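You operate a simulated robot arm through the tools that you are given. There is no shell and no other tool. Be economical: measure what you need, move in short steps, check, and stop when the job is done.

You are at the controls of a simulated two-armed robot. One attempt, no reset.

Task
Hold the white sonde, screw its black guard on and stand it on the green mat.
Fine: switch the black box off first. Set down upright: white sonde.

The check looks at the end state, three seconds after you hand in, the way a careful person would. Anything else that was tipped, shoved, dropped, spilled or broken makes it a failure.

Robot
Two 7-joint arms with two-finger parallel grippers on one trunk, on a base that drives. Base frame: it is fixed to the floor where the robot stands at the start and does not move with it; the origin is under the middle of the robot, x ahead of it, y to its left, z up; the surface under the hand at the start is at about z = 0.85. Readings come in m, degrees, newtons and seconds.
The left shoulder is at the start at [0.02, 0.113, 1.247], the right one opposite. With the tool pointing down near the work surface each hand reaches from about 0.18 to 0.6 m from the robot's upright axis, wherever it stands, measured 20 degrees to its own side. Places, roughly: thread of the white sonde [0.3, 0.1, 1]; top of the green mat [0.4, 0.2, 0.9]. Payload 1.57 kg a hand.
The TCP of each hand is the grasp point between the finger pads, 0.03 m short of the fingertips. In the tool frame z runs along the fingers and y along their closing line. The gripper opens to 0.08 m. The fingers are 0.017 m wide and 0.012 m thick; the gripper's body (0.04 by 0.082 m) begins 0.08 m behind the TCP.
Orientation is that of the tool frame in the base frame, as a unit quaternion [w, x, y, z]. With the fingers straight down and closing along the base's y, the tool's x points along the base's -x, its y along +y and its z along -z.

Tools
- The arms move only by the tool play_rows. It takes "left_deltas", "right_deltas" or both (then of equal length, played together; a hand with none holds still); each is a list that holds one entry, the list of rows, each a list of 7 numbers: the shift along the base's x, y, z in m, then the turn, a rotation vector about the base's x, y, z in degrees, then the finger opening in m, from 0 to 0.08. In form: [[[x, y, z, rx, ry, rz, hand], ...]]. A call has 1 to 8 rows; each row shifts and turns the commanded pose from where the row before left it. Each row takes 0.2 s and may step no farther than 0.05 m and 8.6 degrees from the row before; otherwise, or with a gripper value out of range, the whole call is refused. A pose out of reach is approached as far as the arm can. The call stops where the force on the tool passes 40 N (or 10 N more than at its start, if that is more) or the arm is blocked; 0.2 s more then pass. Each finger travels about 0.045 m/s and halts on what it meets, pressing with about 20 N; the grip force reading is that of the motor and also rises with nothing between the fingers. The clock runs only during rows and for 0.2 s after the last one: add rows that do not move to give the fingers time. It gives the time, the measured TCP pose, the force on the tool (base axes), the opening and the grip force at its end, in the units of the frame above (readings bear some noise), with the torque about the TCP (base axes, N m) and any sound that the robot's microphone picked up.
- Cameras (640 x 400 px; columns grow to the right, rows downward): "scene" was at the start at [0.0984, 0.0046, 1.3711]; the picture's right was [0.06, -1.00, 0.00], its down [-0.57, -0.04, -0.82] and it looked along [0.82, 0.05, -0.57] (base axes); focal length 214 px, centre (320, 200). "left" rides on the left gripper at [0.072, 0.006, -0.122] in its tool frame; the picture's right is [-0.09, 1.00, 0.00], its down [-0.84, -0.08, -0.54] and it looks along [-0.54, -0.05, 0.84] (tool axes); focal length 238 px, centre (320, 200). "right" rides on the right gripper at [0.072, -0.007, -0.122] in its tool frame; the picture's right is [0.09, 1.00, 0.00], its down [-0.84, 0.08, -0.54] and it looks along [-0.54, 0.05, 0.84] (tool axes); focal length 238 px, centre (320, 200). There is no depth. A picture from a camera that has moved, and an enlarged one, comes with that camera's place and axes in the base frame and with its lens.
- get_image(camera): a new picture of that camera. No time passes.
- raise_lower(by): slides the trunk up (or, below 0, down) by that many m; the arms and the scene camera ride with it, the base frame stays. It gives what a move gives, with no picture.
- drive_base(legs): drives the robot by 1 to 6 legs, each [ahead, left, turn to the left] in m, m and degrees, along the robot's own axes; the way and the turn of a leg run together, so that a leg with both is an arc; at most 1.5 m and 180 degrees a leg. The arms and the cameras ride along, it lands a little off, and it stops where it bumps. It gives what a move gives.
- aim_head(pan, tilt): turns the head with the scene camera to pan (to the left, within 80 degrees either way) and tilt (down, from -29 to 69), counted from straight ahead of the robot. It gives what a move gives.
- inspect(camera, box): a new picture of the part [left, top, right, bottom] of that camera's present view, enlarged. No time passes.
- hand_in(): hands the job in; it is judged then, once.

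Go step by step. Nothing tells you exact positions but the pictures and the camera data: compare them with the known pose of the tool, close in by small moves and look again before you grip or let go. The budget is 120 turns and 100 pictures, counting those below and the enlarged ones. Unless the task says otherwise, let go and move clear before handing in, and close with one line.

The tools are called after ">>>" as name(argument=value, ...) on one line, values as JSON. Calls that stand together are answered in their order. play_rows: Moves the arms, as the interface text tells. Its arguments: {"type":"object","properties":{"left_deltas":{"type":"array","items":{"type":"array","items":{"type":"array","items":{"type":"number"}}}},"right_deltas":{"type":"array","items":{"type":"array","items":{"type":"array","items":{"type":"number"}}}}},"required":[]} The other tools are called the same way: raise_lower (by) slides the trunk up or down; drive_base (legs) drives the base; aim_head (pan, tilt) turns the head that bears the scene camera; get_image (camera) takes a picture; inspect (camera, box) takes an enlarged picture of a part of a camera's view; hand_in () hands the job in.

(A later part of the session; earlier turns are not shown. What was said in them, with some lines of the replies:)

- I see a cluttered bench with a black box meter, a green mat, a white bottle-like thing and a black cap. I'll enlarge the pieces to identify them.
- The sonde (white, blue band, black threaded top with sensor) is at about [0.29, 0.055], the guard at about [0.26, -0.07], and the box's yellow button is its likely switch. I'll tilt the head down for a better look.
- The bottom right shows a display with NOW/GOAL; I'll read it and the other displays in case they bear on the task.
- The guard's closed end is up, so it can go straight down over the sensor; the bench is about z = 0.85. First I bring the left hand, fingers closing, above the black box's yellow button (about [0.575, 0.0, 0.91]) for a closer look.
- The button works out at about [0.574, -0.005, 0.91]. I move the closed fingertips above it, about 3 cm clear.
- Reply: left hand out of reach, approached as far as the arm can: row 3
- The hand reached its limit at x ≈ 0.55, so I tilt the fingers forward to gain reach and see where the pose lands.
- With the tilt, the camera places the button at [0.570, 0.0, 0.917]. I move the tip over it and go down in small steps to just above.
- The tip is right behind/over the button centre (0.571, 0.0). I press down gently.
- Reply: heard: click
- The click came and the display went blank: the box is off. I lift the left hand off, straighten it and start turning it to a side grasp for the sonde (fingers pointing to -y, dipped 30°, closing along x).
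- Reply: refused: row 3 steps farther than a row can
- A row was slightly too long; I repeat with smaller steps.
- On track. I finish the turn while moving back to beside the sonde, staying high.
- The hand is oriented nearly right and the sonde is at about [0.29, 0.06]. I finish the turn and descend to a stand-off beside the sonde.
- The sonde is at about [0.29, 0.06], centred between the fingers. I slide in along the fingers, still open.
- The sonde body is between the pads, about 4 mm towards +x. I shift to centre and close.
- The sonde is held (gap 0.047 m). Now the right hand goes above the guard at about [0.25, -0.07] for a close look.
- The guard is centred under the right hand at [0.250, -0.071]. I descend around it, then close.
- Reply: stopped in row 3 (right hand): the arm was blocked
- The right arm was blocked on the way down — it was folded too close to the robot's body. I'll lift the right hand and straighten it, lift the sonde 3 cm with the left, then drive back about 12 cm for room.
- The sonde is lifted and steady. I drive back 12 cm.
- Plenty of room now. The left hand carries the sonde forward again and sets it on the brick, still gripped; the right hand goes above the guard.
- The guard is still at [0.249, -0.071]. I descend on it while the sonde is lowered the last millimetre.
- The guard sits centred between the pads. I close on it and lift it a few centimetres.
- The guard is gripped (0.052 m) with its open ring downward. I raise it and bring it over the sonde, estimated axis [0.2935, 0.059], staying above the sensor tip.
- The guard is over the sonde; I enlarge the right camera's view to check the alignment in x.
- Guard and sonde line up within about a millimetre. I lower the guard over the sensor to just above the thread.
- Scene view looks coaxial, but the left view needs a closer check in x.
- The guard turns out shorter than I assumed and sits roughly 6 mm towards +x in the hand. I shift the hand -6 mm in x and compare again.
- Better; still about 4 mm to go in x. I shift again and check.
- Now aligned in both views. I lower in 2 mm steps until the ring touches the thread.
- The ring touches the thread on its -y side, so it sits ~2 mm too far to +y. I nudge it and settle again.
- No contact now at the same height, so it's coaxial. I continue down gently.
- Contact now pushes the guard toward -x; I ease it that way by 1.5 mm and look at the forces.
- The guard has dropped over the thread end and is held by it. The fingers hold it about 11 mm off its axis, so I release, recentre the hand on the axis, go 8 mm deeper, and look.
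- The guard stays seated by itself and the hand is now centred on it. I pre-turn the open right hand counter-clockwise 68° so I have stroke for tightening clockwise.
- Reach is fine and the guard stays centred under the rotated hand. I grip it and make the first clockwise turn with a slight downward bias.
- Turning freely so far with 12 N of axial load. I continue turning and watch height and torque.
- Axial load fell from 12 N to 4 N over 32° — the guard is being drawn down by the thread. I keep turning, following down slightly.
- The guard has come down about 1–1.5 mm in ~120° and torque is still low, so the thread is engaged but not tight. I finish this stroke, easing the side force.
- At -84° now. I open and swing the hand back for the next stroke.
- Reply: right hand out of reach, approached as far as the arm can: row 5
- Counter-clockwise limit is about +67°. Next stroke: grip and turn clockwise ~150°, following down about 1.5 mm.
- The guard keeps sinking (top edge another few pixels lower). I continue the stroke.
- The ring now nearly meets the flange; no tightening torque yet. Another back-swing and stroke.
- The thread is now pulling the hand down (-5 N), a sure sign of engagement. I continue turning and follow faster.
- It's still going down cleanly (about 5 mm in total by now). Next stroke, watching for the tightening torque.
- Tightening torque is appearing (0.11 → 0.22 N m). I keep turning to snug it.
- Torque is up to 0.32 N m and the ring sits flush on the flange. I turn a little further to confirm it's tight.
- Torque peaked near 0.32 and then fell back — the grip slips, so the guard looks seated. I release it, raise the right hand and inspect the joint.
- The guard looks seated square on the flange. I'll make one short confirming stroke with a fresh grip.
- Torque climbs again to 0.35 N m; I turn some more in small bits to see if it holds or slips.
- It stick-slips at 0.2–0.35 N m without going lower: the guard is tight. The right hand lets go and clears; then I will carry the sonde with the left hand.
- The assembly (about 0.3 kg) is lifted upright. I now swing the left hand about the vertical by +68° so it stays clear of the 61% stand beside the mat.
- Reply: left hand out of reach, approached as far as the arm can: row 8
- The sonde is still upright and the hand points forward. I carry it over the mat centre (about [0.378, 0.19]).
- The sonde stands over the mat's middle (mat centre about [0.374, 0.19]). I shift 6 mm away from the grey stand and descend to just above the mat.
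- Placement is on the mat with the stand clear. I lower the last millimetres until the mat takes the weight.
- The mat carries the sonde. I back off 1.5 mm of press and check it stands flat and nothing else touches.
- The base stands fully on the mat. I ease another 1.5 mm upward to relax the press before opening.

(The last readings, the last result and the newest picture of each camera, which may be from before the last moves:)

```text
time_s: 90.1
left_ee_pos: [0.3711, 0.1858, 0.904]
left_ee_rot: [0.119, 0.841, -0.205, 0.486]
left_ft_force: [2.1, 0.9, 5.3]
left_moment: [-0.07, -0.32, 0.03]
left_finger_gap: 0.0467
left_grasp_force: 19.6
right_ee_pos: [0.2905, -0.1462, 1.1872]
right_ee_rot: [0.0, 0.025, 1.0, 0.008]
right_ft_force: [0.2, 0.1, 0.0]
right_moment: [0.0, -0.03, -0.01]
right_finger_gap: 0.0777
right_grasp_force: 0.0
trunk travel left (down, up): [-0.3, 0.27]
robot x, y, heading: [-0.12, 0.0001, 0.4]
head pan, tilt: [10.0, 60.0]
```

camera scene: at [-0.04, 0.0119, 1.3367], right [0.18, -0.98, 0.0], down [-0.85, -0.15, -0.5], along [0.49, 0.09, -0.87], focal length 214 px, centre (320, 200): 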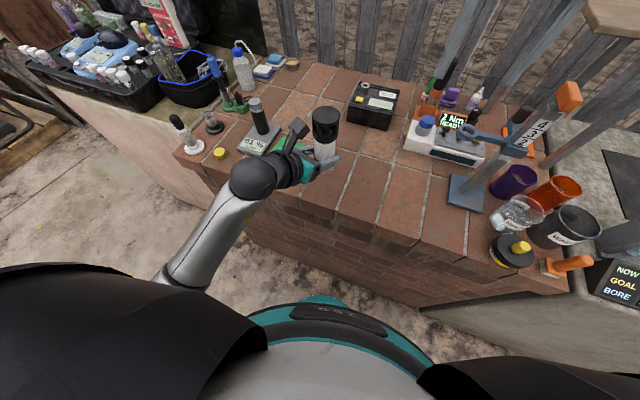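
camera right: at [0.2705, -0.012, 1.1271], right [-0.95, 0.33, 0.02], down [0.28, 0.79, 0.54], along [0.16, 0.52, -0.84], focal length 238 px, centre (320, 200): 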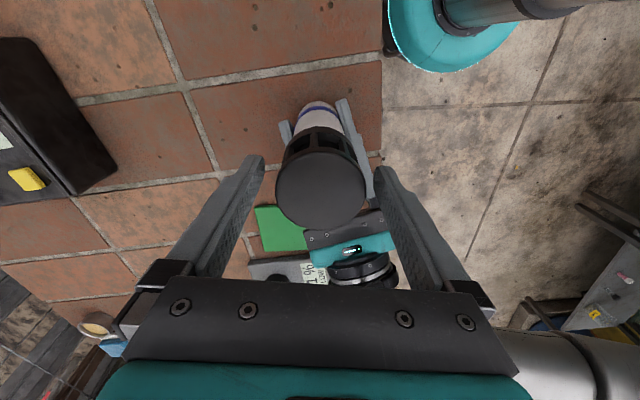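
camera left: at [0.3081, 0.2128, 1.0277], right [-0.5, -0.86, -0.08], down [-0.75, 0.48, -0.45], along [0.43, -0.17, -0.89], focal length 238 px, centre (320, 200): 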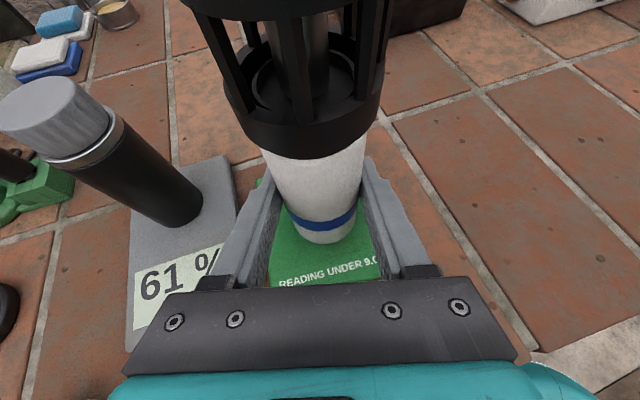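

The press is down to 5 N, nearly just resting. I open slowly to 0.062 m and check that the sonde stands.

>>> play_rows(left_deltas=[[[0, 0, 0, 0, 0, 0, 0.05], [0, 0, 0, 0, 0, 0, 0.054], [0, 0, 0, 0, 0, 0, 0.062], [0, 0, 0, 0, 0, 0, 0.062]]])

>>> inspect(camera="scene", box=[230, 90, 326, 180])

>>> get_image(camera="left")

```text
time_s: 91.1
left_ee_pos: [0.3722, 0.1863, 0.905]
left_ee_rot: [0.12, 0.841, -0.205, 0.486]
left_ft_force: [0.3, 0.6, 0.3]
left_moment: [0.04, 0.03, -0.03]
left_finger_gap: 0.0621
left_grasp_force: 0.0
right_ee_pos: [0.2897, -0.1465, 1.186]
right_ee_rot: [0.0, 0.026, 1.0, 0.008]
right_ft_force: [0.0, 0.2, -0.3]
right_moment: [0.01, 0.01, -0.02]
right_finger_gap: 0.0782
right_grasp_force: 0.2
trunk travel left (down, up): [-0.3, 0.27]
robot x, y, heading: [-0.1159, -0.0044, 0.3]
head pan, tilt: [10.0, 60.0]
```

```text
4.44 times, centred on (278, 135) of scene
camera zoom: at [-0.0406, 0.011, 1.3368], right [0.18, -0.98, 0.0], down [-0.85, -0.15, -0.5], along [0.49, 0.09, -0.87], focal length 953 px, centre (507, 489)
```

zoom: 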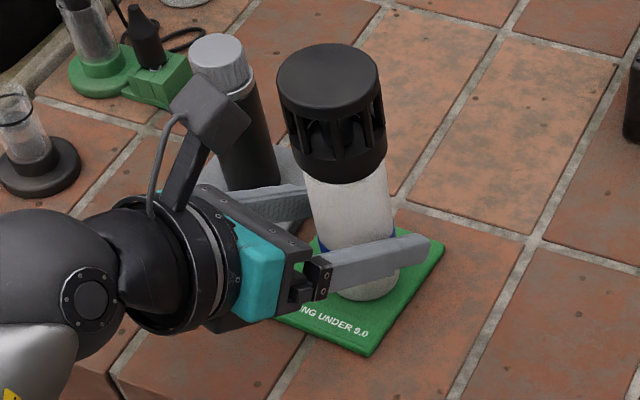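

```text
12 pictures are left
camera left: at [0.3088, 0.2126, 1.0274], right [-0.5, -0.86, -0.08], down [-0.75, 0.48, -0.46], along [0.43, -0.17, -0.89], focal length 238 px, centre (320, 200)
```

left: 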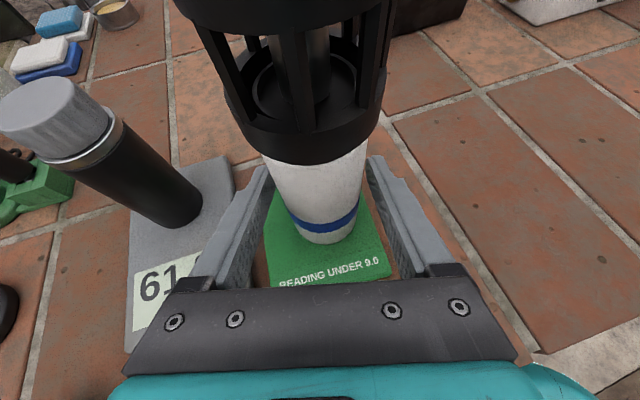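

The sonde stands free and upright. I withdraw the left hand straight back along its fingers.

>>> play_rows(left_deltas=[[[-0.0115, 0.006, 0.0075, 0, 0, 0, 0.062], [-0.0154, 0.0079, 0.01, 0, 0, 0, 0.062], [-0.023, 0.0119, 0.015, 0, 0, 0, 0.062], [-0.03, 0.0155, 0.02, 0, 0, 0, 0.062], [-0.03, 0.0155, 0.02, 0, 0, 0, 0.062], [-0.02, 0.01, 0.035, 0, 0, 0, 0.062]]])

>>> get_image(camera="scene")

>>> inspect(camera="scene", box=[170, 80, 410, 200])

```text
time_s: 92.5
left_ee_pos: [0.2428, 0.2542, 1.0124]
left_ee_rot: [0.119, 0.841, -0.205, 0.487]
left_ft_force: [0.4, 0.1, 0.1]
left_moment: [-0.03, -0.02, 0.01]
left_finger_gap: 0.0621
left_grasp_force: 0.0
right_ee_pos: [0.2901, -0.1469, 1.1857]
right_ee_rot: [-0.001, 0.025, 1.0, 0.008]
right_ft_force: [-0.2, 0.2, -0.4]
right_moment: [0.04, 0.0, -0.01]
right_finger_gap: 0.0779
right_grasp_force: 0.0
trunk travel left (down, up): [-0.3, 0.27]
robot x, y, heading: [-0.1107, 0.0003, 0.0]
head pan, tilt: [10.0, 60.0]
```

```text
11 pictures are left
camera scene: at [-0.0408, 0.011, 1.3368], right [0.18, -0.98, 0.0], down [-0.85, -0.15, -0.5], along [0.49, 0.09, -0.87], focal length 214 px, centre (320, 200)
```

scene: 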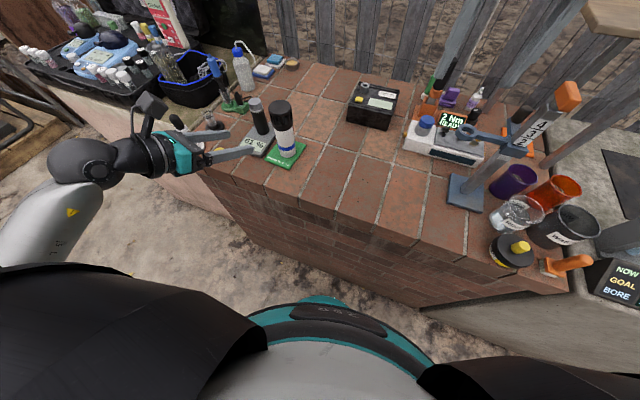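

```text
2.67 times, centred on (290, 140) of scene
camera zoom: at [-0.0408, 0.011, 1.3368], right [0.18, -0.98, 0.0], down [-0.85, -0.15, -0.5], along [0.49, 0.09, -0.87], focal length 572 px, centre (400, 360)
```

zoom: 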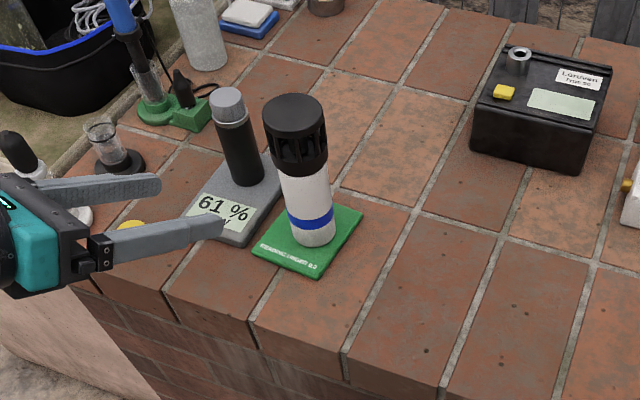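

The sonde stands on the mat with its guard, and the box display is blank. One close look at the joint and the surroundings, lifting the left hand a bit further clear.

>>> play_rows(left_deltas=[[[-0.02, 0.0, 0.04, 0, 0, 0, 0.062], [-0.02, 0, 0.04, 0, 0, 0, 0.062], [0, 0, 0, 0, 0, 0, 0.062]]])

>>> inspect(camera="scene", box=[240, 90, 336, 172])

>>> inspect(camera="right", box=[400, 60, 640, 260])

```text
time_s: 93.3
left_ee_pos: [0.2117, 0.2619, 1.091]
left_ee_rot: [0.12, 0.841, -0.205, 0.486]
left_ft_force: [-0.2, -0.2, -0.4]
left_moment: [-0.02, -0.02, -0.02]
left_finger_gap: 0.062
left_grasp_force: 0.1
left hand out of reach, approached as far as the arm can: row 2
right_ee_pos: [0.2905, -0.1465, 1.1861]
right_ee_rot: [0.0, 0.026, 1.0, 0.008]
right_ft_force: [0.6, -0.2, -0.3]
right_moment: [0.01, -0.02, -0.04]
right_finger_gap: 0.0781
right_grasp_force: 0.1
trunk travel left (down, up): [-0.3, 0.27]
robot x, y, heading: [-0.1174, -0.0011, 0.2]
head pan, tilt: [10.0, 60.0]
```

```text
4.88 times, centred on (288, 131) of scene
camera zoom: at [-0.0407, 0.0108, 1.3368], right [0.18, -0.98, 0.0], down [-0.85, -0.15, -0.5], along [0.49, 0.09, -0.87], focal length 1046 px, centre (476, 537)
```

zoom: 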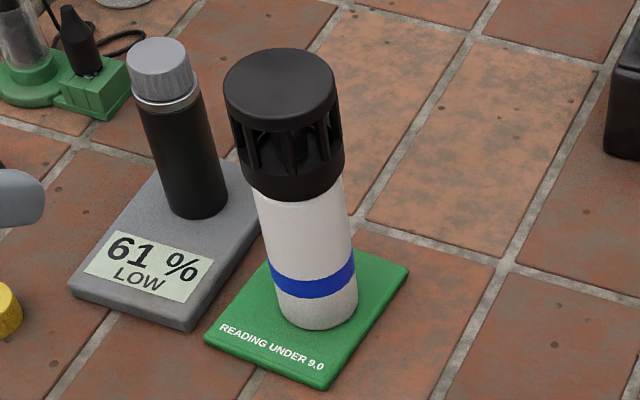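

```text
2.00 times, centred on (520, 160) of right
camera zoom: at [0.2175, -0.1518, 1.3077], right [-0.04, 1.0, 0.02], down [0.84, 0.03, 0.54], along [0.54, 0.04, -0.84], focal length 477 px, centre (-80, 280)
```

zoom: 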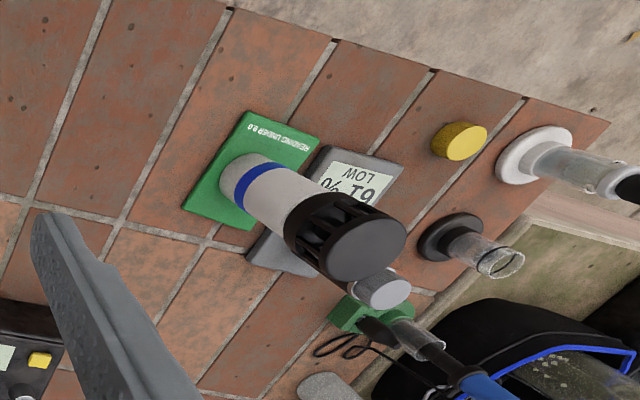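

The sonde stands upright on the green mat with its guard seated, the box is off, nothing else has moved, and both hands are clear. I hand in.

>>> hand_in()

```text
The job is handed in.
```

The black box is off. The white sonde's guard is screwed on until it slipped in the grip at about 0.3 N m. The sonde stands upright on the green mat, and I saw nothing else disturbed.
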